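You operate a simulated robot arm through the tools that you are given. There is no shell and no other tool.

You are at the controls of a simulated robot arm. One attempt, no reset.

Task
Put things in order on the top of the wooden table. At the end: the red pad stands where the green cloth stood; the gold brass can is on the beige board; the yellow tube stands where the red pad stood; the green cloth stands on top of the beige small crate; the yellow tilt sensor from the top of the wooden table stands on top of the green numbered tile; whatever was shut is shut again. Leave all else as you found it, and nothing knocked over.

It is judged by the outcome, as a careful person would: the job done as asked, and still so three seconds after it is handed in. It fails if anything else is knocked over, pushed out of place, dropped, spilled or broken. Flat cloth is picked up by pressing the open fingertips on it (5 to 10 N) and closing them slowly along it; thin cloth reads only 2 to 8 mm in the jaws.

Robot
A 7-joint arm with a two-finger parallel gripper, fixed in place. Base frame: the origin is at the foot of the arm, x ahead of it, y to its left, z up; the work surface is at about z = 0. Units: cm, degrees, N and s.
With the tool pointing down near the work surface it reaches from about 24 to 62 cm from the base axis. Its first joint turns from -66.0 to 66.0 degrees. Payload 2.6 kg.
Tool frame: the origin (TCP) lies between the finger pads and is the grasp point; the fingertips stand 3 cm ahead of it; z points along the fingers, y is the line along which they close. Largest opening 9.4 cm; finger width 2.8, thickness 1; the body of the gripper, 5 by 9.6 cm, starts 5.5 cm behind the TCP.
Orientation is that of the tool frame in the base frame, as a unit quaternion [w, x, y, z]. With the fingers straight down and closing along the base's y, the tool's x points along the base's -x, its y along +y and its z along -z.

Tools
- The arm moves only by the tool step_arm. Its argument "series" is a list that holds one entry, the list of rows, each a list of 7 numbers: the turn, a rotation vector about the tool's x, y, z in degrees, then the shift along the tool's x, y, z in cm, then the closure, from 0 (fully open) to 1 (shut). In form: [[[rx, ry, rz, dx, dy, dz, gripper], ...]]. A call has 1 to 20 rows; each row shifts and turns the commanded pose from where the row before left it, along the tool's axes as they then stand. Each row takes 0.2 s and may step no farther than 5 cm and 8.6 degrees from the row before; otherwise, or with a gripper value out of range, the whole call is refused. A pose out of reach is approached as far as the arm can. The call stops where the force on the tool passes 40 N (or 10 N more than at its start, if that is more) or the arm is blocked; 0.2 s more then pass. The fingers move at their own pace (about 7.2 cm/s each) and stop on an object; they squeeze with about 22 N. The grip force told is the motor's: it shows also when the fingers shut on nothing. Time passes only in rows, and 0.2 s behind the last, so rows that do not move let the fingers close. It gives the time, the measured TCP pose, the force on the tool (base axes), the opening and the grip force at its end, in the units of the frame above (readings bear some noise), with the torque about the TCP (base axes, N m) and any sound that the robot's microphone picked up.
- Cameras (640 x 400 px; columns grow to the right, rows downward): "scene" is fixed at [2.93, 43.3, 55.43]; the picture's right is [-0.81, -0.59, 0.00], its down [-0.39, 0.54, -0.75] and it looks along [0.44, -0.60, -0.67] (base axes); focal length 270 px, centre (320, 200). "wrist" rides on the gripper at [7.6, 1.4, -10.2] in the tool frame; the picture's right is [-0.18, 0.98, 0.00], its down [-0.75, -0.14, -0.64] and it looks along [-0.63, -0.12, 0.77] (tool axes); focal length 243 px, centre (320, 200). There is no depth. A picture from a camera that has moved, and an enlarged one, comes with that camera's place and axes in the base frame and with its lens.
- grab_frame(camera): a new picture of that camera. It takes no simulated time.
- inspect(camera, box): a new picture of the part [left, top, right, bottom] of that camera's present view, enlarged. It takes no simulated time.
- sign_off(): hands the job in; it is judged then, once.

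Places have to be worked out from the pictures, the camera data and where the tool is seen. Open the gripper and draw the arm clear of the work before you hand the job in, unless the task says otherwise.

The tools are called after ">>>" as name(argument=value, ...) on one line, values as JSON. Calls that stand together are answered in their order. step_arm: Moves the arm, as the interface text tells. Its arguments: {"type":"object","properties":{"series":{"type":"array"}},"required":["series"]} The other tools are called the same way: grab_frame (camera) takes a picture; inspect (camera, box) takes an enlarged picture of a part of a camera's view; sign_off () hands the job in.

At the start:

```text
time: 0.0
tool_pos: [36.15, 9.21, 30.07]
tool_rot: [0.001, 0.0, 1.0, -0.001]
ft_force: [0.9, -0.4, -0.5]
torque: [0.01, 0.01, 0.0]
grip_width: 9.4
grasp_force: 0.1
```

scene: 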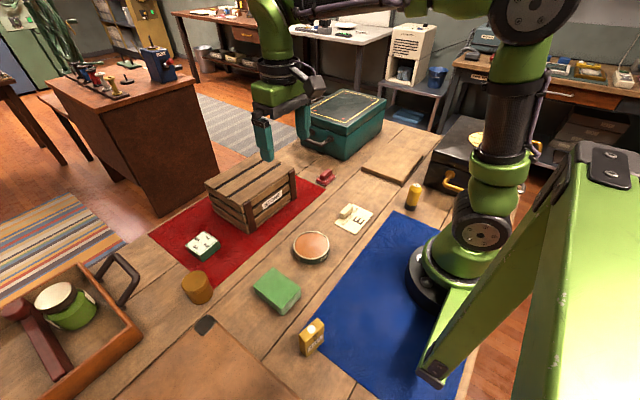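
wrist: 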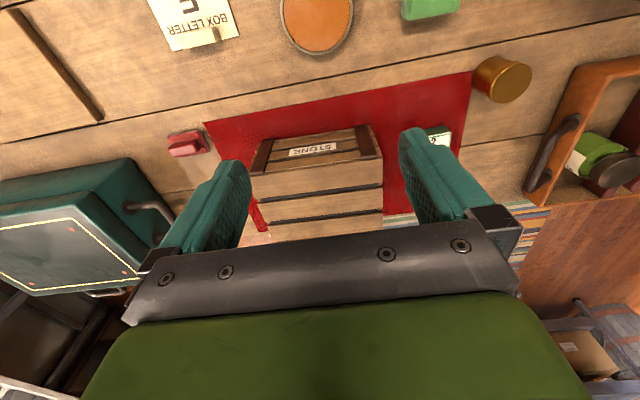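

I'll start with enlarged views of the table to identify each item before moving anything.

>>> inspect(camera="scene", box=[140, 150, 340, 275])

>>> inspect(camera="scene", box=[240, 170, 440, 295])

>>> inspect(camera="scene", box=[160, 250, 400, 400])

>>> inspect(camera="scene", box=[280, 80, 520, 230])

>>> inspect(camera="scene", box=[0, 240, 240, 400])

```text
3.20 times, centred on (240, 212) of scene
camera zoom: at [2.93, 43.3, 55.43], right [-0.81, -0.59, 0.0], down [-0.39, 0.54, -0.75], along [0.44, -0.6, -0.67], focal length 864 px, centre (576, 160)
```

zoom: 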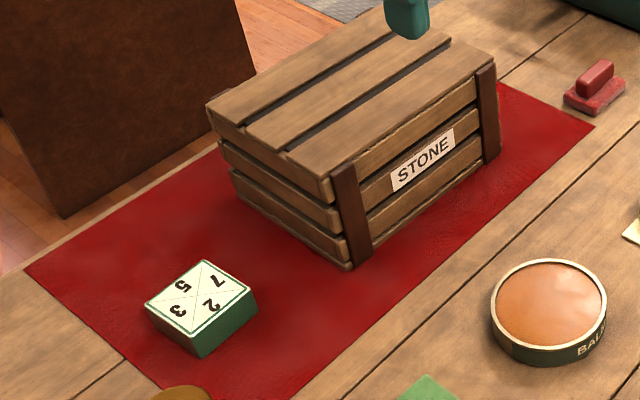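

```text
3.20 times, centred on (340, 232) of scene
camera zoom: at [2.93, 43.3, 55.43], right [-0.81, -0.59, 0.0], down [-0.39, 0.54, -0.75], along [0.44, -0.6, -0.67], focal length 864 px, centre (256, 96)
```

zoom: 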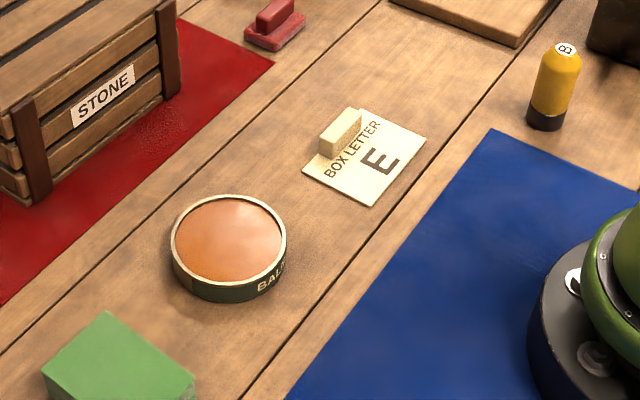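

```text
2.67 times, centred on (280, 325) of scene
camera zoom: at [2.93, 43.3, 55.43], right [-0.81, -0.59, 0.0], down [-0.39, 0.54, -0.75], along [0.44, -0.6, -0.67], focal length 720 px, centre (427, -133)
```

zoom: 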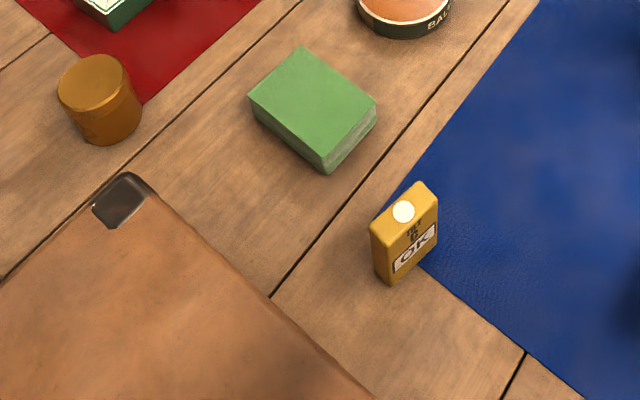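

```text
2.67 times, centred on (400, 155) of scene
camera zoom: at [2.93, 43.3, 55.43], right [-0.81, -0.59, 0.0], down [-0.39, 0.54, -0.75], along [0.44, -0.6, -0.67], focal length 720 px, centre (107, 320)
```

zoom: 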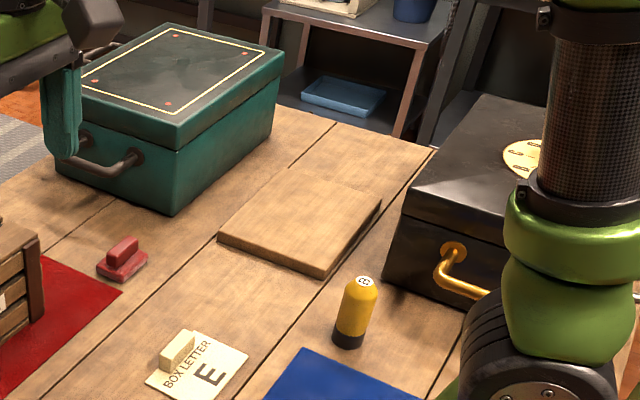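

```text
2.50 times, centred on (120, 320) of scene
camera zoom: at [2.93, 43.3, 55.43], right [-0.81, -0.59, 0.0], down [-0.39, 0.54, -0.75], along [0.44, -0.6, -0.67], focal length 675 px, centre (820, -100)
```

zoom: 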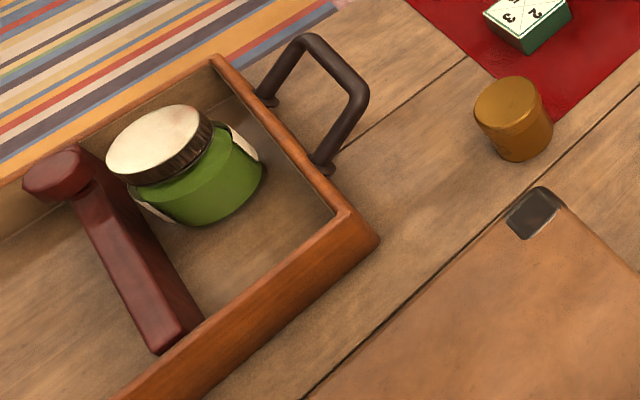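

The scene shows the red stamp-like pad near (43,-15), green cloth near (29,24), gold can near (42,35), tilt sensor near (16,29), numbered tile near (52,26), tube near (15,-20) and the wooden board near (29,-37). I'll hover over the cloth first and take a wrist picture to refine these.

>>> step_arm(series=[[[0, 0, 0, 1.8, 3.67, 1.5, 0], [0, 0, 0, 1.8, 3.67, 1.5, 0], [0, 0, 0, 1.8, 3.67, 1.5, 0], [0, 0, 0, 1.85, 3.67, 1.5, 0], [0, 0, 0, 0, 0, 0, 0]]])

>>> grab_frame(camera="wrist")

>>> grab_frame(camera="scene")

```text
time: 1.2
tool_pos: [28.76, 23.97, 24.06]
tool_rot: [-0.001, -0.001, 1.0, 0.0]
ft_force: [0.2, -0.8, -0.1]
torque: [0.02, -0.02, -0.02]
grip_width: 9.42
grasp_force: 0.2
```

```text
taken
camera wrist: at [21.13, 25.4, 34.43], right [0.18, 0.98, 0.0], down [0.75, -0.14, 0.64], along [0.63, -0.12, -0.77], focal length 243 px, centre (320, 200)
```

wrist: 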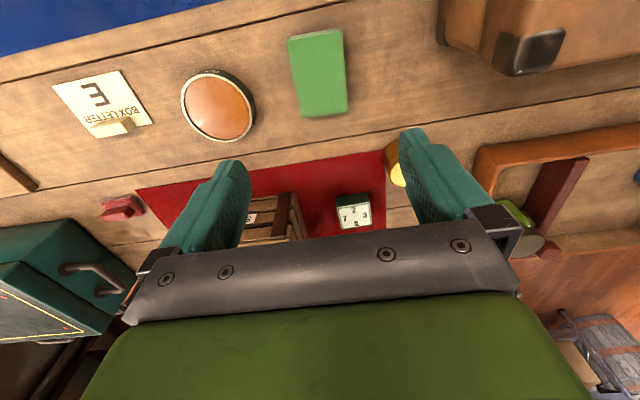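

```text
taken
```

scene: 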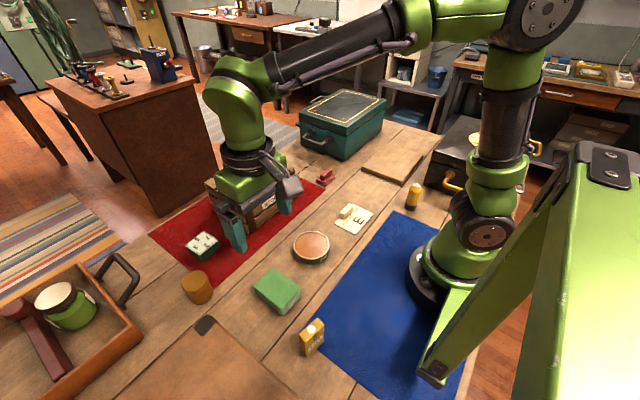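

The wrist view confirms the cloth is almost right under the tool. A brown case at the upper right looks raised, so I'll enlarge that area and the cloth to check their heights.

>>> inspect(camera="wrist", box=[240, 0, 440, 125])

>>> inspect(camera="wrist", box=[400, 0, 640, 150])

>>> inspect(camera="wrist", box=[0, 50, 280, 225])

>>> inspect(camera="scene", box=[60, 290, 300, 400])

```text
3.20 times, centred on (340, 62) of wrist
camera zoom: at [21.13, 25.4, 34.43], right [0.18, 0.98, 0.0], down [0.75, -0.14, 0.64], along [0.63, -0.12, -0.77], focal length 776 px, centre (256, 640)
```

zoom: 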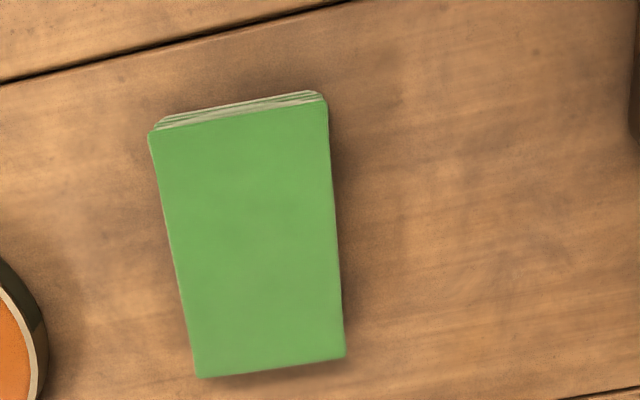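

```text
2.67 times, centred on (520, 75) of wrist
camera zoom: at [21.13, 25.4, 34.43], right [0.18, 0.98, 0.0], down [0.75, -0.14, 0.64], along [0.63, -0.12, -0.77], focal length 647 px, centre (-213, 533)
```

zoom: 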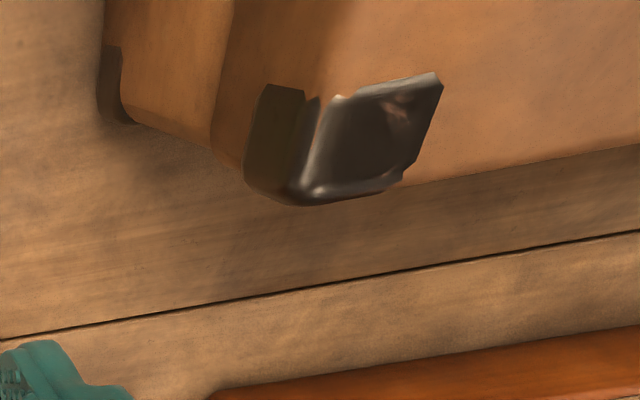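

```text
2.29 times, centred on (140, 138) of wrist
camera zoom: at [21.13, 25.4, 34.43], right [0.18, 0.98, 0.0], down [0.75, -0.14, 0.64], along [0.63, -0.12, -0.77], focal length 555 px, centre (731, 343)
```

zoom: 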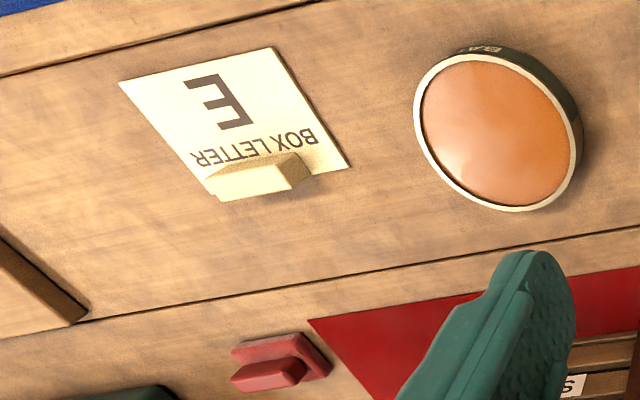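

```text
2.67 times, centred on (180, 345) of scene
camera zoom: at [2.92, 43.3, 55.43], right [-0.81, -0.59, 0.0], down [-0.39, 0.54, -0.75], along [0.44, -0.6, -0.67], focal length 720 px, centre (693, -187)
```

zoom: 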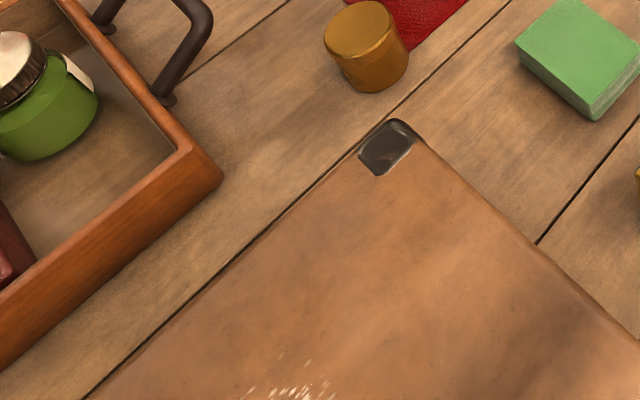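

The cloth measures about 8.8 x 6.2 x 2 cm, centred at (28.8, 23.9). The leather case stands about 14 cm tall at x<28, y>38, so I'll stay clear of it. I'm lowering the open fingers around the cloth now.

>>> step_arm(series=[[[0, 0, 2, 0, 0, 4, 0], [0, 0, 0, 0, 0, 4, 0], [0, 0, 0, 0, 0, 4, 0], [0, 0, 0, 0, 0, 3, 0], [0, 0, 0, 0, 0, 2.5, 0], [0, 0, 0, 0, 0, 1.5, 0], [0, 0, 0, 0, 0, 0.7, 0], [0, 0, 0, 0, 0, 0, 0]]])

>>> grab_frame(camera="wrist")

>>> inspect(camera="scene", box=[180, 210, 380, 335])

```text
time: 3.0
tool_pos: [28.89, 23.81, 4.39]
tool_rot: [-0.001, 0.017, 1.0, 0.0]
ft_force: [-0.1, 0.1, 0.1]
torque: [0.01, 0.04, 0.02]
grip_width: 9.37
grasp_force: 0.1
```

```text
taken
camera wrist: at [21.26, 25.59, 14.69], right [0.22, 0.98, 0.0], down [0.75, -0.17, 0.64], along [0.63, -0.14, -0.77], focal length 243 px, centre (320, 200)
```

wrist: 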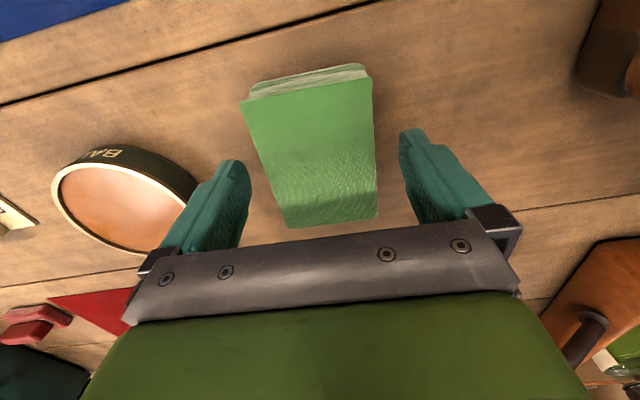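

```text
3.20 times, centred on (280, 272) of scene
camera zoom: at [2.93, 43.3, 55.43], right [-0.81, -0.59, 0.0], down [-0.39, 0.54, -0.75], along [0.44, -0.6, -0.67], focal length 864 px, centre (448, -32)
```

zoom: 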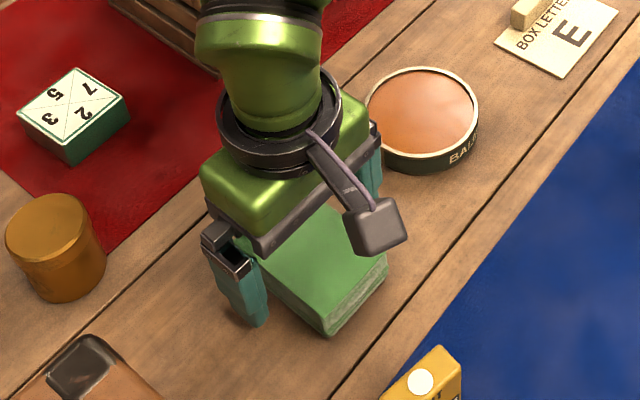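

The fingers straddle the cloth with about 1.6 cm clearance on each side and read no contact force. I'm lowering 1.1 cm more and closing gently.

>>> step_arm(series=[[[0, 0, 0, 0, 0, 0.6, 0], [0, 0, 0, 0, 0, 0.5, 0], [0, 0, 0, 0, 0, 0, 0.15], [0, 0, 0, 0, 0, 0, 0.3], [0, 0, 0, 0, 0, 0, 0.4], [0, 0, 0, 0, 0, 0, 0.5], [0, 0, 0, 0, 0, 0, 0.6], [0, 0, 0, 0, 0, 0, 0.6]]])

>>> grab_frame(camera="wrist")

```text
time: 4.8
tool_pos: [28.76, 23.87, 3.3]
tool_rot: [-0.001, 0.017, 1.0, 0.0]
ft_force: [-0.1, -0.4, 0.5]
torque: [0.04, -0.01, 0.0]
grip_width: 6.58
grasp_force: 21.5
```

```text
taken
camera wrist: at [21.28, 25.61, 13.66], right [0.22, 0.98, 0.0], down [0.75, -0.17, 0.64], along [0.63, -0.14, -0.77], focal length 243 px, centre (320, 200)
```

wrist: 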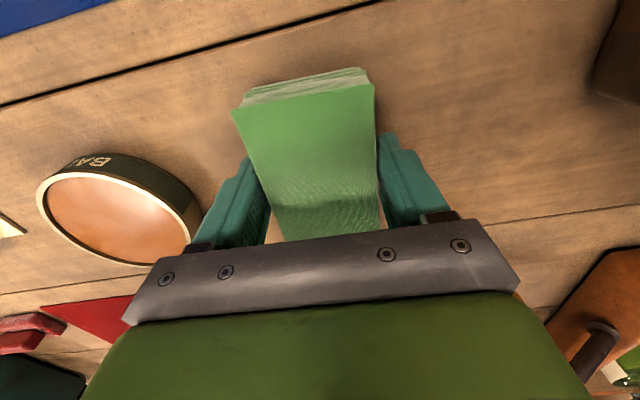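

The grip stopped at 6.6 cm with about 21 N, so the cloth is held like a firm stack. I'm lifting it slowly and then checking.

>>> step_arm(series=[[[0, 0, 0, 0, 0, -0.5, 0.6], [0, 0, 0, 0, 0, -1, 0.6], [0, 0, 0, 0, 0, -1.5, 0.6], [0, 0, 0, 0, 0, -2, 0.6], [0, 0, 0, 0, 0, -3, 0.6], [0, 0, 0, 0, 0, -3, 0.6], [0, 0, 0, 0, 0, -3, 0.6], [0, 0, 0, 0, 0, -2, 0.6], [0, 0, 0, 0, 0, 0, 0.6]]])

>>> grab_frame(camera="wrist")

>>> inspect(camera="scene", box=[140, 150, 380, 300])

```text
time: 6.8
tool_pos: [28.84, 23.94, 19.18]
tool_rot: [0.001, 0.017, 1.0, 0.0]
ft_force: [-0.1, 0.1, 0.1]
torque: [0.02, -0.01, 0.02]
grip_width: 3.77
grasp_force: 0.1
```

```text
taken
camera wrist: at [21.3, 25.66, 29.61], right [0.22, 0.98, 0.0], down [0.75, -0.17, 0.64], along [0.63, -0.14, -0.77], focal length 243 px, centre (320, 200)
```

wrist: 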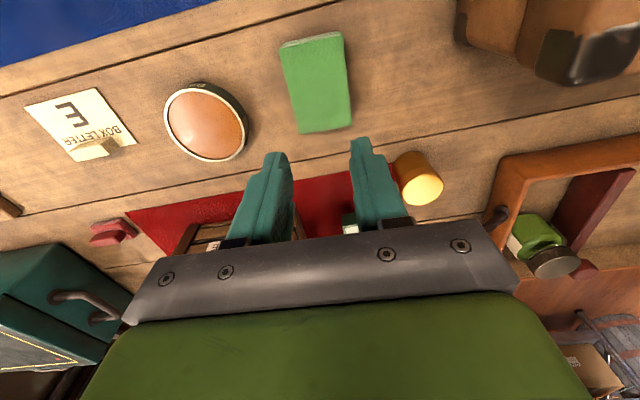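

```text
2.67 times, centred on (260, 225) of scene
camera zoom: at [2.93, 43.3, 55.43], right [-0.81, -0.59, 0.0], down [-0.39, 0.54, -0.75], along [0.44, -0.6, -0.67], focal length 720 px, centre (480, 133)
```

zoom: 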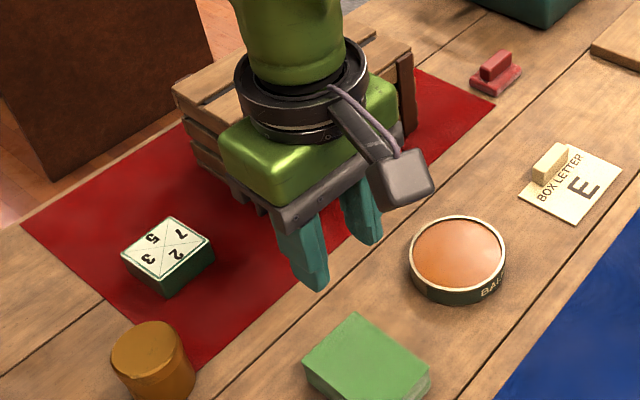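

The jaws closed to 3.8 cm during the lift, so the cloth slid out; it still lies in the same spot. I'll go back down lower, close with full squeeze and lift in small steps to watch the grip.

>>> step_arm(series=[[[0, 0, 0, 0, 0, -1, 0], [0, 0, 0, 0, 0, 0, 0], [0, 0, 0, 0, 0, 4, 0], [0, 0, 0, 0, 0, 4, 0], [0, 0, 0, 0, 0, 4, 0], [0, 0, 0, 0, 0, 3, 0], [0, 0, 0, 0, 0, 1.2, 0], [0, 0, 0, 0, 0, 0, 0]]])

>>> inspect(camera="wrist", box=[200, 30, 440, 260])

```text
time: 8.6
tool_pos: [28.94, 23.92, 3.93]
tool_rot: [-0.001, 0.018, 1.0, 0.0]
ft_force: [-0.2, 0.0, -0.8]
torque: [0.04, -0.03, 0.01]
grip_width: 9.42
grasp_force: 0.0
```

```text
1.74 times, centred on (320, 145) of wrist
camera zoom: at [21.33, 25.66, 14.31], right [0.22, 0.98, 0.0], down [0.75, -0.17, 0.64], along [0.63, -0.14, -0.77], focal length 422 px, centre (320, 296)
```

zoom: 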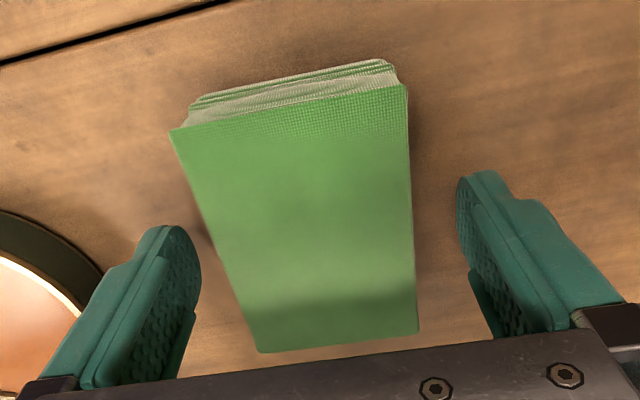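

The cloth looks undisturbed between the open fingers. I'm lowering another 0.8 cm, closing and letting the grip settle before a small test lift.

>>> step_arm(series=[[[0, 0, 0, 0, 0, 0.4, 0], [0, 0, 0, 0, 0, 0.4, 0], [0, 0, 0, 0, 0, 0, 0.2], [0, 0, 0, 0, 0, 0, 0.4], [0, 0, 0, 0, 0, 0, 0.7], [0, 0, 0, 0, 0, 0, 1], [0, 0, 0, 0, 0, 0, 1], [0, 0, 0, 0, 0, 0, 1]]])

>>> step_arm(series=[[[0, 0, 0, 0, 0, -0.3, 1], [0, 0, 0, 0, 0, -0.3, 1], [0, 0, 0, 0, 0, -0.3, 1], [0, 0, 0, 0, 0, 0, 1]]])

>>> grab_frame(camera="wrist")

```text
time: 10.4
tool_pos: [28.96, 23.92, 3.29]
tool_rot: [0.0, 0.018, 1.0, 0.0]
ft_force: [-0.2, 0.3, 0.6]
torque: [-0.07, 0.0, -0.01]
grip_width: 6.57
grasp_force: 22.7
```

```text
time: 11.4
tool_pos: [29.04, 23.98, 4.14]
tool_rot: [0.0, 0.018, 1.0, 0.0]
ft_force: [-0.9, -0.3, -1.0]
torque: [0.0, -0.05, -0.03]
grip_width: 6.56
grasp_force: 21.8
```

```text
taken
camera wrist: at [21.31, 25.64, 14.52], right [0.22, 0.98, 0.0], down [0.75, -0.17, 0.64], along [0.63, -0.14, -0.77], focal length 243 px, centre (320, 200)
```

wrist: 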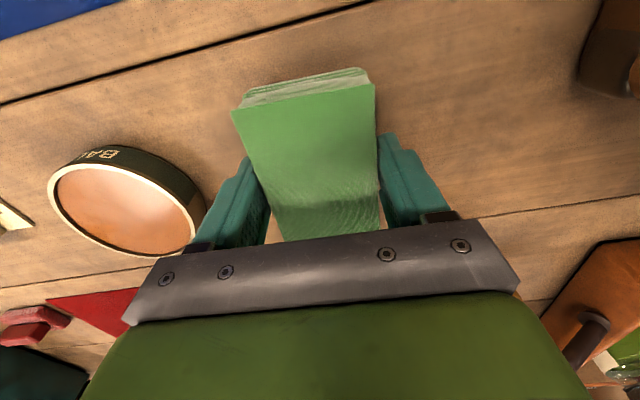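

The cloth stays fixed relative to the fingers while the background shifts, and the grip holds at 22 N. I'm continuing the lift slowly in small steps.

>>> step_arm(series=[[[0, 0, 0, 0, 0, -0.4, 1], [0, 0, 0, 0, 0, -0.6, 1], [0, 0, 0, 0, 0, -0.6, 1], [0, 0, 0, 0, 0, -0.6, 1], [0, 0, 0, 0, 0, -0.4, 1], [0, 0, 0, 0, 0, 0, 1]]])

>>> grab_frame(camera="wrist")

>>> inspect(camera="scene", box=[180, 210, 380, 335])

```text
time: 12.8
tool_pos: [28.92, 23.99, 6.79]
tool_rot: [0.0, 0.017, 1.0, 0.001]
ft_force: [0.2, -0.3, -0.5]
torque: [-0.02, 0.01, -0.02]
grip_width: 6.55
grasp_force: 21.9
```

```text
taken
camera wrist: at [21.29, 25.64, 17.1], right [0.22, 0.98, 0.0], down [0.75, -0.17, 0.64], along [0.63, -0.14, -0.77], focal length 243 px, centre (320, 200)
```

wrist: 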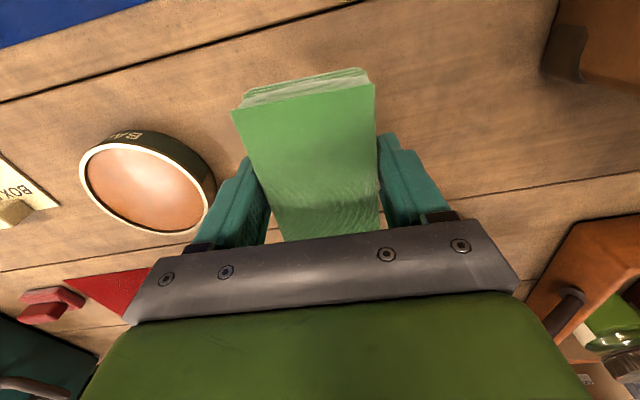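

```text
3.20 times, centred on (280, 272) of scene
camera zoom: at [2.93, 43.3, 55.43], right [-0.81, -0.59, 0.0], down [-0.39, 0.54, -0.75], along [0.44, -0.6, -0.67], focal length 864 px, centre (448, -32)
```

zoom: 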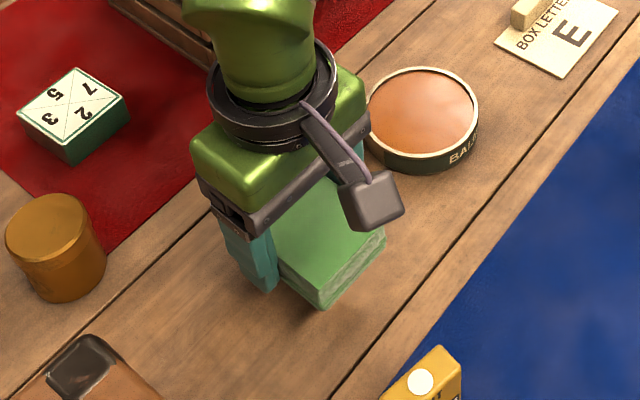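

The cloth is held clear of the table. I'm raising it gently to about z=20 before carrying it over to the crate.

>>> step_arm(series=[[[0, 0, 0, 0, 0, -0.5, 1], [0, 0, 0, 0, 0, -0.8, 1], [0, 0, 0, 0, 0, -1, 1], [0, 0, 0, 0, 0, -1, 1], [0, 0, 0, 0, 0, -1, 1], [0, 0, 0, 0, 0, -1, 1], [0, 0, 0, 0, 0, -1, 1], [0, 0, 0, 0, 0, -1, 1], [0, 0, 0, 0, 0, -1, 1], [0, 0, 0, 0, 0, -1, 1], [0, 0, 0, 0, 0, -1, 1], [0, 0, 0, 0, 0, -1, 1], [0, 0, 0, 0, 0, -1, 1], [0, 0, 0, 0, 0, -0.6, 1], [0, 0, 0, 0, 0, -0.3, 1], [0, 0, 0, 0, 0, 0, 1]]])

>>> grab_frame(camera="wrist")

```text
time: 16.2
tool_pos: [28.95, 23.97, 19.97]
tool_rot: [0.0, 0.018, 1.0, 0.0]
ft_force: [-0.5, 0.8, -0.6]
torque: [-0.01, -0.01, -0.03]
grip_width: 6.57
grasp_force: 22.5
```

```text
taken
camera wrist: at [21.28, 25.65, 30.31], right [0.22, 0.98, 0.0], down [0.75, -0.17, 0.64], along [0.63, -0.14, -0.77], focal length 243 px, centre (320, 200)
```

wrist: 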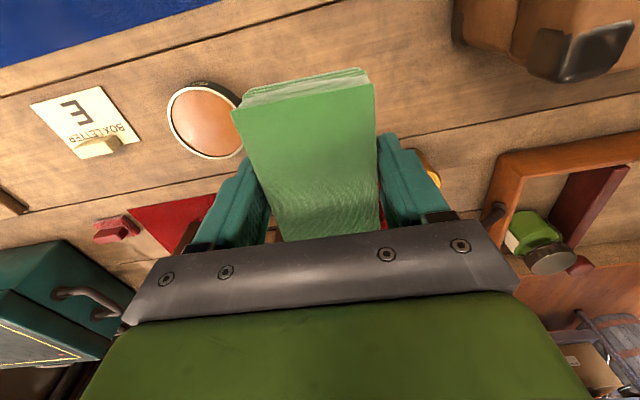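

The cloth is still secure at z=20, so its bottom clears the crate top (z≈10) well. I'm carrying it smoothly towards the crate centre near (52.5, 8).

>>> step_arm(series=[[[0, 0, 0, -0.507, -0.32, 0, 1], [0, 0, 0, -1.015, -0.64, 0, 1], [0, 0, 0, -1.501, -0.947, 0, 1], [0, 0, 0, -1.501, -0.947, 0, 1], [0, 0, 0, -1.501, -0.947, 0, 1], [0, 0, 0, -1.501, -0.947, 0, 1], [0, 0, 0, -1.501, -0.947, 0, 1], [0, 0, 0, -1.501, -0.947, 0, 1], [0, 0, 0, -1.501, -0.947, 0, 1], [0, 0, 0, -1.501, -0.947, 0, 1], [0, 0, 0, -1.501, -0.947, 0, 1], [0, 0, 0, -1.501, -0.947, 0, 1], [0, 0, 0, -1.501, -0.947, 0, 1], [0, 0, 0, -1.501, -0.947, 0, 1], [0, 0, 0, -1.501, -0.947, 0, 1], [0, 0, 0, -1.501, -0.947, 0, 1], [0, 0, 0, -1.015, -0.64, 0, 1], [0, 0, 0, -0.507, -0.32, 0, 1], [0, 0, 0, 0, 0, 0, 1]]])

>>> grab_frame(camera="wrist")

>>> grab_frame(camera="scene")

>>> inspect(camera="scene", box=[160, 110, 360, 235])

```text
time: 20.2
tool_pos: [52.31, 7.91, 19.95]
tool_rot: [-0.001, 0.018, 1.0, 0.0]
ft_force: [-0.4, -0.4, 0.0]
torque: [0.01, -0.03, -0.01]
grip_width: 6.56
grasp_force: 21.8
```

```text
taken
camera wrist: at [44.78, 9.53, 30.31], right [0.22, 0.98, 0.0], down [0.75, -0.17, 0.64], along [0.63, -0.14, -0.77], focal length 243 px, centre (320, 200)
```

wrist: 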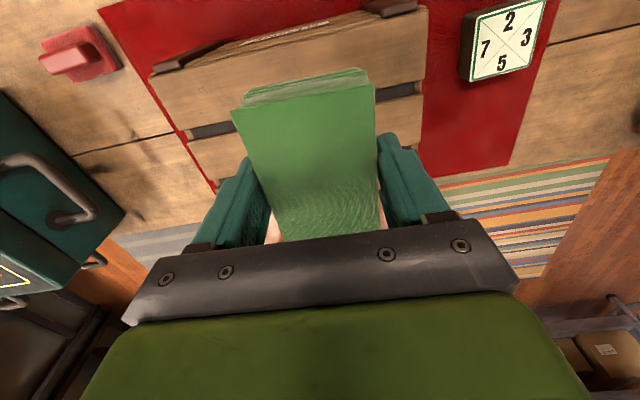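

```text
taken
```

scene: 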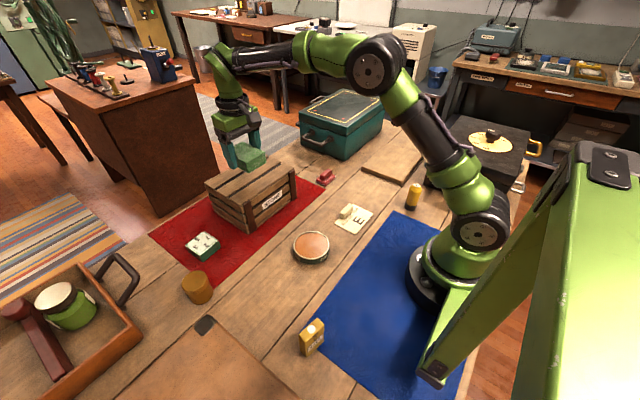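

```text
3.20 times, centred on (260, 172) of scene
camera zoom: at [2.93, 43.3, 55.43], right [-0.81, -0.59, 0.0], down [-0.39, 0.54, -0.75], along [0.44, -0.6, -0.67], focal length 864 px, centre (512, 288)
```

zoom: 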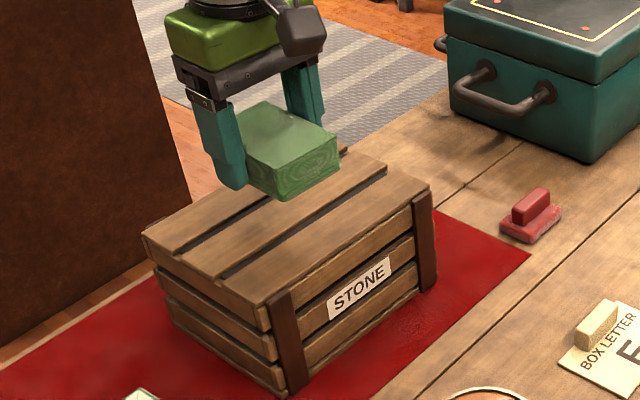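

The cloth hangs over the middle of the crate top. I'm lowering it to just above the slats.

>>> step_arm(series=[[[0, 0, 0, 0, 0, 0.5, 1], [0, 0, 0, 0, 0, 1, 1], [0, 0, 0, 0, 0, 1, 1], [0, 0, 0, 0, 0, 1, 1], [0, 0, 0, 0, 0, 1, 1], [0, 0, 0, 0, 0, 0.6, 1], [0, 0, 0, 0, 0, 0.3, 1], [0, 0, 0, 0, 0, 0, 1]]])

>>> inspect(camera="scene", box=[180, 110, 340, 210])

```text
time: 22.0
tool_pos: [52.32, 7.72, 14.55]
tool_rot: [0.0, 0.018, 1.0, 0.001]
ft_force: [0.0, 0.1, -0.2]
torque: [0.03, 0.04, 0.0]
grip_width: 6.57
grasp_force: 21.7
```

```text
4.00 times, centred on (260, 160) of scene
camera zoom: at [2.93, 43.3, 55.43], right [-0.81, -0.59, 0.0], down [-0.39, 0.54, -0.75], along [0.44, -0.6, -0.67], focal length 1080 px, centre (560, 360)
```

zoom: 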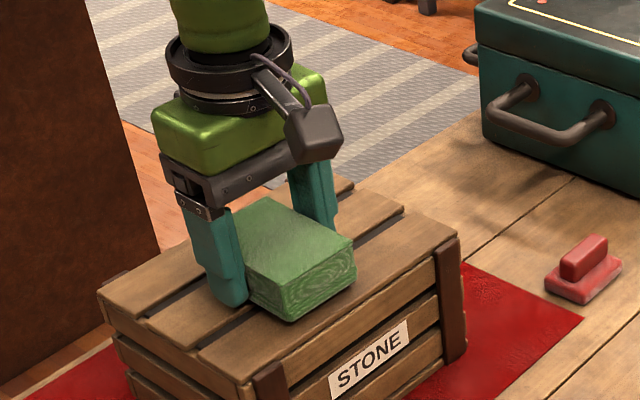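

The cloth is close to the slats now. I'm lowering in 0.2–0.3 cm steps to feel for contact.

>>> step_arm(series=[[[0, 0, 0, 0, 0, 0.3, 1], [0, 0, 0, 0, 0, 0.2, 1], [0, 0, 0, 0, 0, 0.2, 1], [0, 0, 0, 0, 0, 0, 1]]])

>>> inspect(camera="scene", box=[200, 120, 320, 195])

```text
time: 23.0
tool_pos: [52.48, 7.91, 14.16]
tool_rot: [0.004, 0.018, 1.0, 0.001]
ft_force: [-10.5, -4.0, 29.8]
torque: [-0.08, 0.13, -0.11]
grip_width: 6.58
grasp_force: 22.6
```

```text
5.33 times, centred on (260, 158) of scene
camera zoom: at [2.91, 43.3, 55.44], right [-0.81, -0.59, 0.0], down [-0.39, 0.54, -0.75], along [0.44, -0.6, -0.67], focal length 1440 px, centre (640, 427)
```

zoom: 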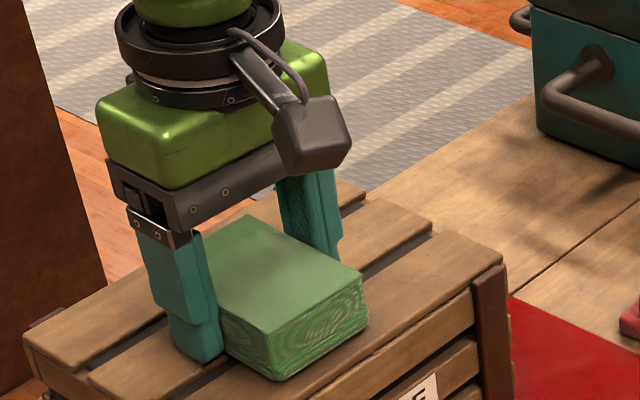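

Contact reads 30 N, so the cloth is down on the slats. I'm easing up 0.3 cm to relieve the press and then opening slowly.

>>> step_arm(series=[[[0, 0, 0, 0, 0, -0.15, 1], [0, 0, 0, 0, 0, -0.15, 1], [0, 0, 0, 0, 0, 0, 1]]])

```text
time: 23.8
tool_pos: [52.37, 7.99, 14.15]
tool_rot: [0.001, 0.017, 1.0, 0.0]
ft_force: [6.3, -0.7, 13.4]
torque: [0.09, -0.51, -0.06]
grip_width: 6.51
grasp_force: 22.7
```

Contact has dropped to 13 N. I'm easing up slightly more and opening the fingers step by step.

>>> step_arm(series=[[[0, 0, 0, 0, 0, -0.1, 1], [0, 0, 0, 0, 0, 0, 0.28], [0, 0, 0, 0, 0, 0, 0.24], [0, 0, 0, 0, 0, 0, 0.15], [0, 0, 0, 0, 0, 0, 0.05], [0, 0, 0, 0, 0, 0, 0], [0, 0, 0, 0, 0, 0, 0]]])

>>> inspect(camera="scene", box=[180, 110, 340, 210])

>>> grab_frame(camera="wrist")

```text
time: 25.4
tool_pos: [52.43, 7.96, 14.25]
tool_rot: [0.0, 0.017, 1.0, 0.0]
ft_force: [-0.6, 0.1, 0.7]
torque: [-0.02, -0.02, -0.02]
grip_width: 9.4
grasp_force: 0.0
```

```text
4.00 times, centred on (260, 160) of scene
camera zoom: at [2.93, 43.3, 55.43], right [-0.81, -0.59, 0.0], down [-0.39, 0.54, -0.75], along [0.44, -0.6, -0.67], focal length 1080 px, centre (560, 360)
```

zoom: 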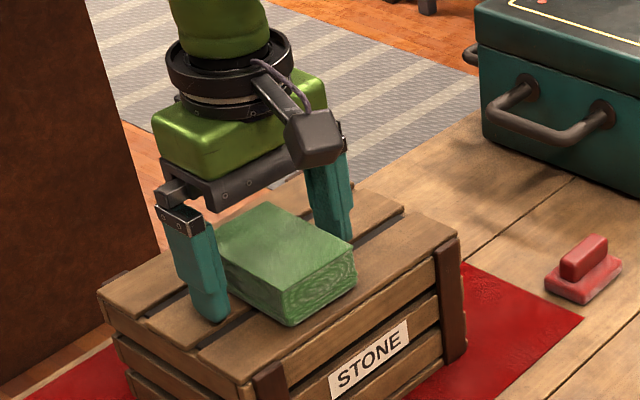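

```text
taken
camera wrist: at [44.77, 9.56, 24.61], right [0.22, 0.98, 0.0], down [0.75, -0.17, 0.64], along [0.63, -0.14, -0.77], focal length 243 px, centre (320, 200)
```

wrist: 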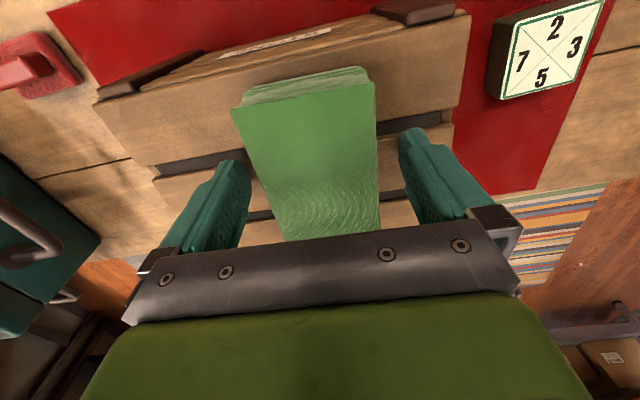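

The cloth now lies freely on the crate and the fingers are clear of it. I'm going straight up and then over toward the red pad for a closer look.

>>> step_arm(series=[[[0, 0, 0, 0, 0, -1, 0], [0, 0, 0, 0, 0, -2, 0], [0, 0, 0, 0, 0, -3, 0], [0, 0, 0, 0, 0, -3, 0], [0, 0, -2, 1.5, -3.8, 0, 0], [0, 0, 0, 1.6, -3.8, 0, 0], [0, 0, 0, 1.6, -3.8, 0, 0], [0, 0, 0, 1.6, -3.8, 0, 0], [0, 0, 0, 1.6, -3.8, 0, 0], [0, 0, 0, 1.6, -3.7, 0, 0], [0, 0, 0, 0, 0, 0, 0]]])

>>> grab_frame(camera="wrist")

>>> grab_frame(camera="scene")

```text
time: 27.8
tool_pos: [42.72, -14.76, 23.2]
tool_rot: [0.0, 0.0, 1.0, 0.001]
ft_force: [-0.2, -0.2, 0.9]
torque: [0.02, 0.01, 0.02]
grip_width: 9.41
grasp_force: 0.0
```

```text
taken
camera wrist: at [35.02, -13.27, 33.63], right [0.18, 0.98, 0.0], down [0.75, -0.14, 0.64], along [0.63, -0.12, -0.77], focal length 243 px, centre (320, 200)
```

wrist: 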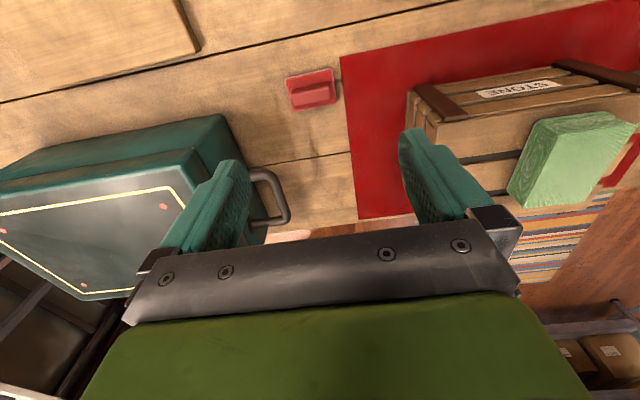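

```text
taken
```

scene: 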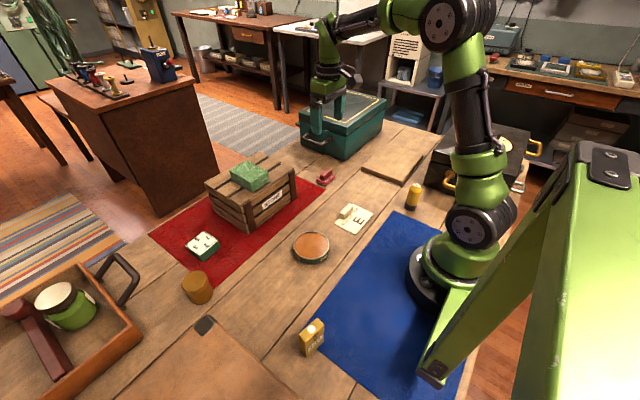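

>>> inspect(camera="wrist", box=[250, 40, 390, 128])

>>> inspect(camera="scene", box=[285, 150, 375, 206])

>>> inspect(camera="scene", box=[340, 120, 480, 208])

```text
4.55 times, centred on (320, 84) of wrist
camera zoom: at [35.02, -13.27, 33.63], right [0.18, 0.98, 0.0], down [0.75, -0.14, 0.64], along [0.63, -0.12, -0.77], focal length 1103 px, centre (320, 727)
```

zoom: 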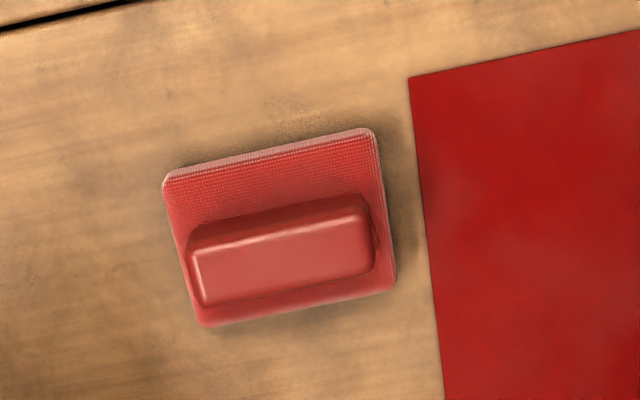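

```text
7.11 times, centred on (330, 178) of scene
camera zoom: at [2.93, 43.3, 55.43], right [-0.81, -0.59, 0.0], down [-0.39, 0.54, -0.75], along [0.44, -0.6, -0.67], focal length 1920 px, centre (249, 356)
```

zoom: 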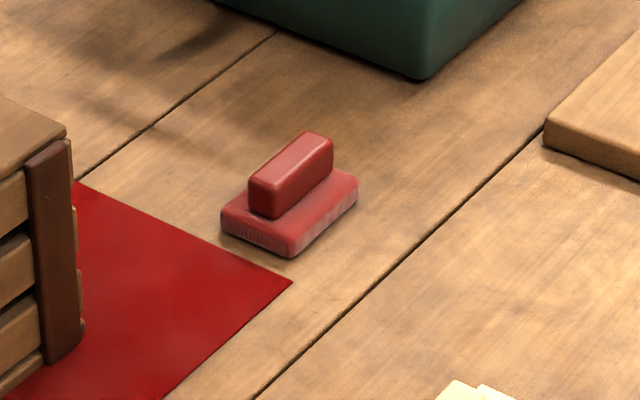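

```text
4.55 times, centred on (410, 164) of scene
camera zoom: at [2.93, 43.3, 55.43], right [-0.81, -0.59, 0.0], down [-0.39, 0.54, -0.75], along [0.44, -0.6, -0.67], focal length 1227 px, centre (-89, 364)
```

zoom: 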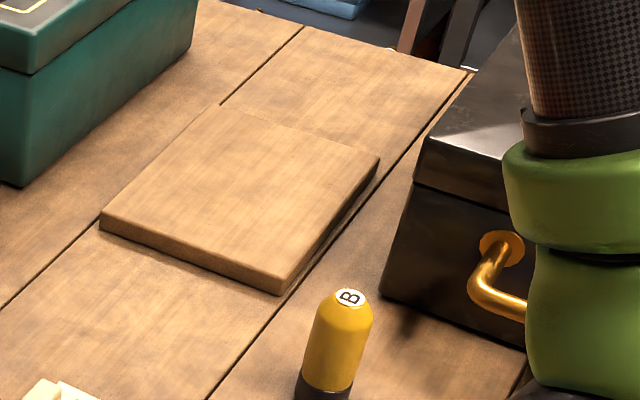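

From the close view, the pad's base spans x 42.0–45.9 and y -18.9 to -13.2, so its centre is about (43.95, -16.05); it is aligned with the axes and has a bar on top. I'm centring on it and descending part way to check.

>>> step_arm(series=[[[0, 0, 0, -1.23, -1.29, 0, 0], [0, 0, 0, 0, 0, 4, 0], [0, 0, 0, 0, 0, 4, 0], [0, 0, 0, 0, 0, 3, 0], [0, 0, 0, 0, 0, 2, 0], [0, 0, 0, 0, 0, 0, 0]]])

>>> inspect(camera="wrist", box=[160, 40, 480, 240])

```text
time: 29.2
tool_pos: [43.98, -16.12, 10.22]
tool_rot: [0.0, 0.0, 1.0, 0.0]
ft_force: [0.1, 0.6, -0.9]
torque: [0.01, 0.0, -0.03]
grip_width: 9.4
grasp_force: 0.0
```

```text
2.00 times, centred on (320, 140) of wrist
camera zoom: at [36.32, -14.68, 20.59], right [0.18, 0.98, 0.0], down [0.75, -0.14, 0.64], along [0.63, -0.12, -0.77], focal length 485 px, centre (320, 320)
```

zoom: 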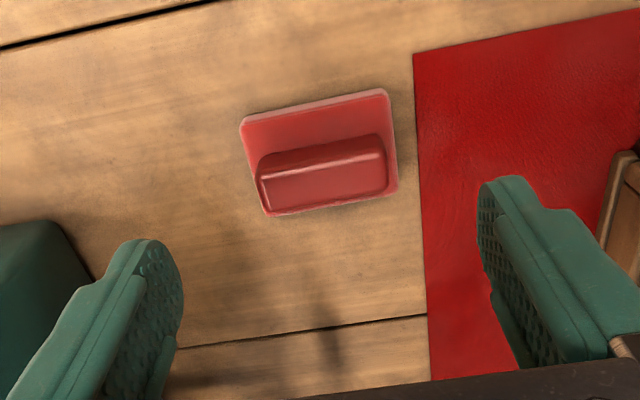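

The pad is centred between the fingers at about (43.85, -16.04). I'm descending to fingertip height just above the table and closing on its base ends.

>>> step_arm(series=[[[0, 0, 0, 0.12, 0.07, 3, 0], [0, 0, 0, 0, 0, 2, 0], [0, 0, 0, 0, 0, 1, 0], [0, 0, 0, 0, 0, 0.5, 0], [0, 0, 0, 0, 0, 0.35, 0], [0, 0, 0, 0, 0, 0, 0.2], [0, 0, 0, 0, 0, 0, 0.35], [0, 0, 0, 0, 0, 0, 0.6], [0, 0, 0, 0, 0, 0, 1], [0, 0, 0, 0, 0, 0, 1], [0, 0, 0, 0, 0, 0, 1]]])

>>> grab_frame(camera="wrist")

>>> inspect(camera="scene", box=[270, 130, 390, 205])

```text
time: 31.6
tool_pos: [43.91, -15.85, 3.4]
tool_rot: [0.0, 0.0, 1.0, 0.0]
ft_force: [-0.6, -1.1, -0.1]
torque: [-0.01, 0.0, -0.02]
grip_width: 5.92
grasp_force: 22.1
```

```text
taken
camera wrist: at [36.16, -14.52, 13.72], right [0.18, 0.98, 0.0], down [0.75, -0.14, 0.64], along [0.63, -0.12, -0.77], focal length 243 px, centre (320, 200)
```

wrist: 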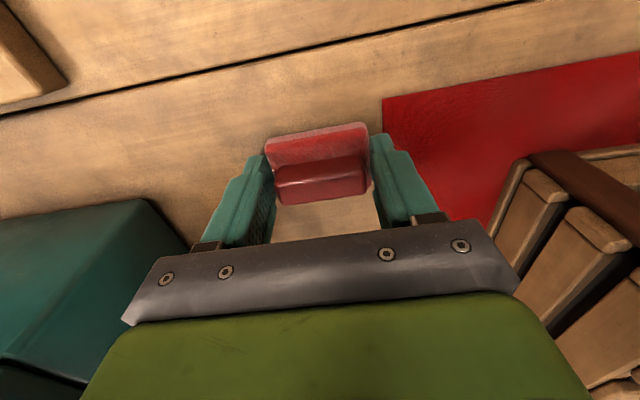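

```text
5.33 times, centred on (330, 168) of scene
camera zoom: at [2.93, 43.3, 55.43], right [-0.81, -0.59, 0.0], down [-0.39, 0.54, -0.75], along [0.44, -0.6, -0.67], focal length 1440 px, centre (267, 373)
```

zoom: 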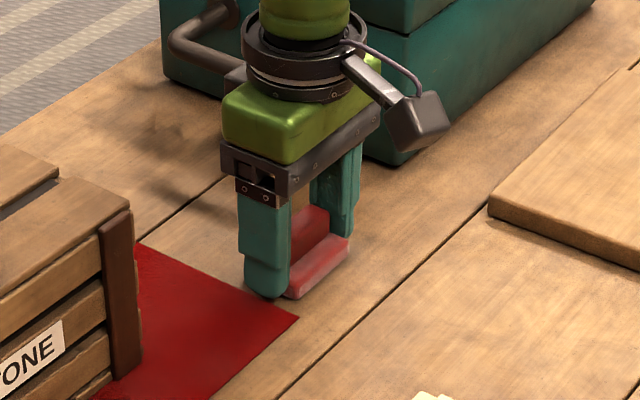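

The grip settled at 5.9 cm with 22 N on the pad's base. Small test lift first.

>>> step_arm(series=[[[0, 0, 0, 0, 0, -0.3, 1], [0, 0, 0, 0, 0, -0.4, 1], [0, 0, 0, 0, 0, -0.6, 1], [0, 0, 0, 0, 0, -0.6, 1], [0, 0, 0, 0, 0, -0.4, 1], [0, 0, 0, 0, 0, 0, 1]]])

>>> grab_frame(camera="wrist")

```text
time: 33.0
tool_pos: [43.81, -15.91, 5.9]
tool_rot: [0.0, 0.0, 1.0, 0.0]
ft_force: [-0.6, -0.1, -1.0]
torque: [-0.01, -0.01, -0.03]
grip_width: 5.91
grasp_force: 22.1
```

```text
taken
camera wrist: at [36.18, -14.55, 16.09], right [0.18, 0.98, 0.0], down [0.75, -0.14, 0.64], along [0.63, -0.12, -0.77], focal length 243 px, centre (320, 200)
```

wrist: 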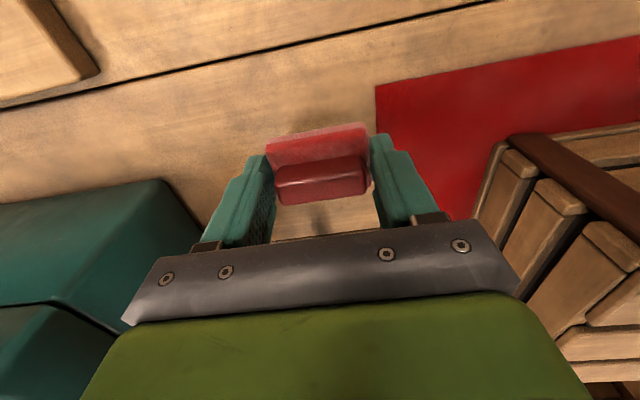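

The pad is held firmly and moves with the fingers. I'm raising it to about z=15 and starting across toward the old cloth spot.

>>> step_arm(series=[[[0, 0, 0, 0, 0, -0.6, 1], [0, 0, 0, 0, 0, -1, 1], [0, 0, 0, 0, 0, -1.2, 1], [0, 0, 0, 0, 0, -1.2, 1], [0, 0, 0, 0, 0, -1.2, 1], [0, 0, 0, 0, 0, -1.2, 1], [0, 0, 0, 0, 0, -1.2, 1], [0, 0, 0, 0, 0, -1, 1], [0, 0, 0, 0, 0, -0.5, 1], [0, 0, 0, 0.2, 0.5, 0, 1], [0, 0, 0, 0.4, 1, 0, 1], [0, 0, 0, 0.65, 1.7, 0, 1], [0, 0, 0, 0.65, 1.7, 0, 1], [0, 0, 0, 0.65, 1.7, 0, 1], [0, 0, 0, 0.65, 1.7, 0, 1], [0, 0, 0, 0.65, 1.7, 0, 1], [0, 0, 0, 0.65, 1.7, 0, 1], [0, 0, 0, 0.65, 1.7, 0, 1], [0, 0, 0, 0.65, 1.7, 0, 1], [0, 0, 0, 0.65, 1.7, 0, 1]]])

>>> step_arm(series=[[[0, 0, 0, 0.65, 1.7, 0, 1], [0, 0, 0, 0.65, 1.7, 0, 1], [0, 0, 0, 0.65, 1.7, 0, 1], [0, 0, 0, 0.65, 1.7, 0, 1], [0, 0, 0, 0.65, 1.7, 0, 1], [0, 0, 0, 0.65, 1.7, 0, 1], [0, 0, 0, 0.65, 1.7, 0, 1], [0, 0, 0, 0.65, 1.7, 0, 1], [0, 0, 0, 0.65, 1.7, 0, 1], [0, 0, 0, 0.65, 1.7, 0, 1], [0, 0, 0, 0.65, 1.7, 0, 1], [0, 0, 0, 0.4, 1.0, 0, 1], [0, 0, 0, 0.2, 0.5, 0, 1], [0, 0, 0, 0, 0, 0, 1]]])

>>> grab_frame(camera="wrist")

>>> grab_frame(camera="scene")

```text
time: 37.2
tool_pos: [37.42, 0.83, 14.88]
tool_rot: [0.0, 0.0, 1.0, 0.001]
ft_force: [0.5, 0.2, -0.2]
torque: [0.01, 0.0, 0.06]
grip_width: 5.89
grasp_force: 21.9
```

```text
time: 40.2
tool_pos: [29.51, 21.07, 14.78]
tool_rot: [0.001, 0.0, 1.0, 0.001]
ft_force: [-0.6, -0.2, -0.4]
torque: [-0.02, 0.0, -0.02]
grip_width: 5.89
grasp_force: 21.9
```

```text
taken
camera wrist: at [21.98, 22.53, 25.12], right [0.18, 0.98, 0.0], down [0.75, -0.14, 0.64], along [0.63, -0.12, -0.77], focal length 243 px, centre (320, 200)
```

wrist: 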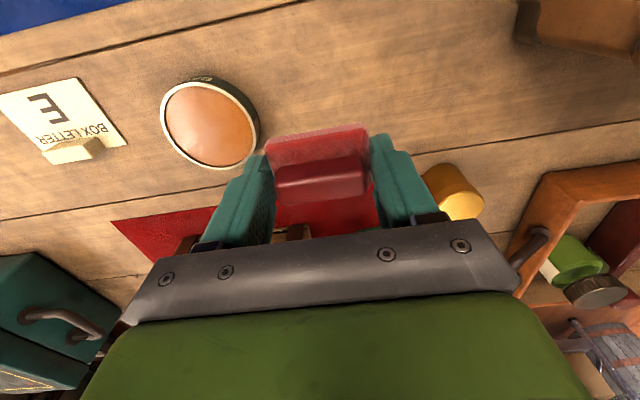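

```text
taken
```

scene: 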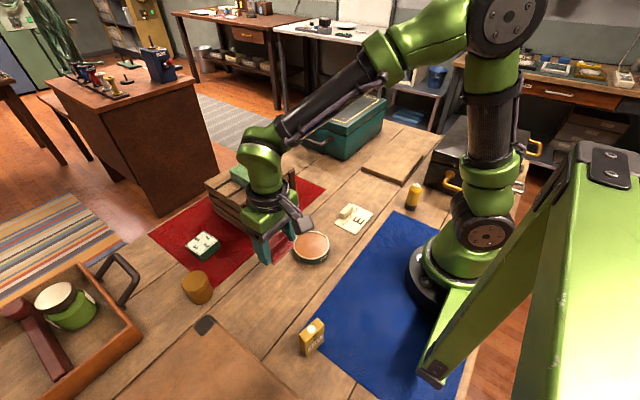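

The pad is still gripped; the tool is at (29.5, 21.1). I'm shifting to the cloth's old centre (28.85, 23.95) and lowering to just above the table.

>>> step_arm(series=[[[0, 0, 0, 0.3, 1.0, 0, 1], [0, 0, 0, 0.25, 1.2, 0, 1], [0, 0, 0, 0.1, 0.7, 0, 1], [0, 0, 0, 0, 0, 0.6, 1], [0, 0, 0, 0, 0, 1.2, 1], [0, 0, 0, 0, 0, 1.4, 1], [0, 0, 0, 0, 0, 1.4, 1], [0, 0, 0, 0, 0, 1.4, 1], [0, 0, 0, 0, 0, 1.4, 1], [0, 0, 0, 0, 0, 1.4, 1], [0, 0, 0, 0, 0, 1, 1], [0, 0, 0, 0, 0, 0.6, 1], [0, 0, 0, 0, 0, 0.3, 1], [0, 0, 0, 0, 0, 0, 1]]])

>>> inspect(camera="scene", box=[200, 220, 360, 320])

```text
time: 43.2
tool_pos: [28.96, 23.97, 4.09]
tool_rot: [0.0, -0.001, 1.0, 0.0]
ft_force: [-0.3, -0.7, -0.4]
torque: [-0.01, -0.05, 0.02]
grip_width: 5.9
grasp_force: 22.0
```

```text
4.00 times, centred on (280, 270) of scene
camera zoom: at [2.93, 43.3, 55.43], right [-0.81, -0.59, 0.0], down [-0.39, 0.54, -0.75], along [0.44, -0.6, -0.67], focal length 1080 px, centre (480, -80)
```

zoom: 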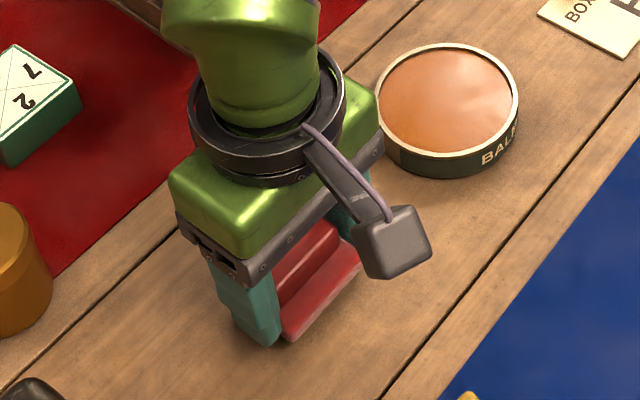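

The pad is about half a centimetre above the table at the right spot. I'm lowering in fine steps and feeling for contact.

>>> step_arm(series=[[[0, 0, 0, 0, 0, 0.3, 1], [0, 0, 0, 0, 0, 0.2, 1], [0, 0, 0, 0, 0, 0.1, 1], [0, 0, 0, 0, 0, 0, 1]]])

```text
time: 44.2
tool_pos: [28.95, 23.96, 3.6]
tool_rot: [0.0, 0.0, 1.0, 0.0]
ft_force: [0.1, -0.2, -0.9]
torque: [0.0, 0.03, 0.01]
grip_width: 5.9
grasp_force: 21.9
```

No contact yet at z=3.6, so I'm taking another 0.2 cm in small steps.

>>> step_arm(series=[[[0, 0, 0, 0, 0, 0.1, 1], [0, 0, 0, 0, 0, 0.1, 1], [0, 0, 0, 0, 0, 0, 1]]])

```text
time: 45.0
tool_pos: [29.01, 23.88, 3.39]
tool_rot: [-0.001, 0.0, 1.0, -0.001]
ft_force: [-1.5, -0.8, 8.0]
torque: [-0.1, 0.12, 0.03]
grip_width: 5.9
grasp_force: 21.9
```

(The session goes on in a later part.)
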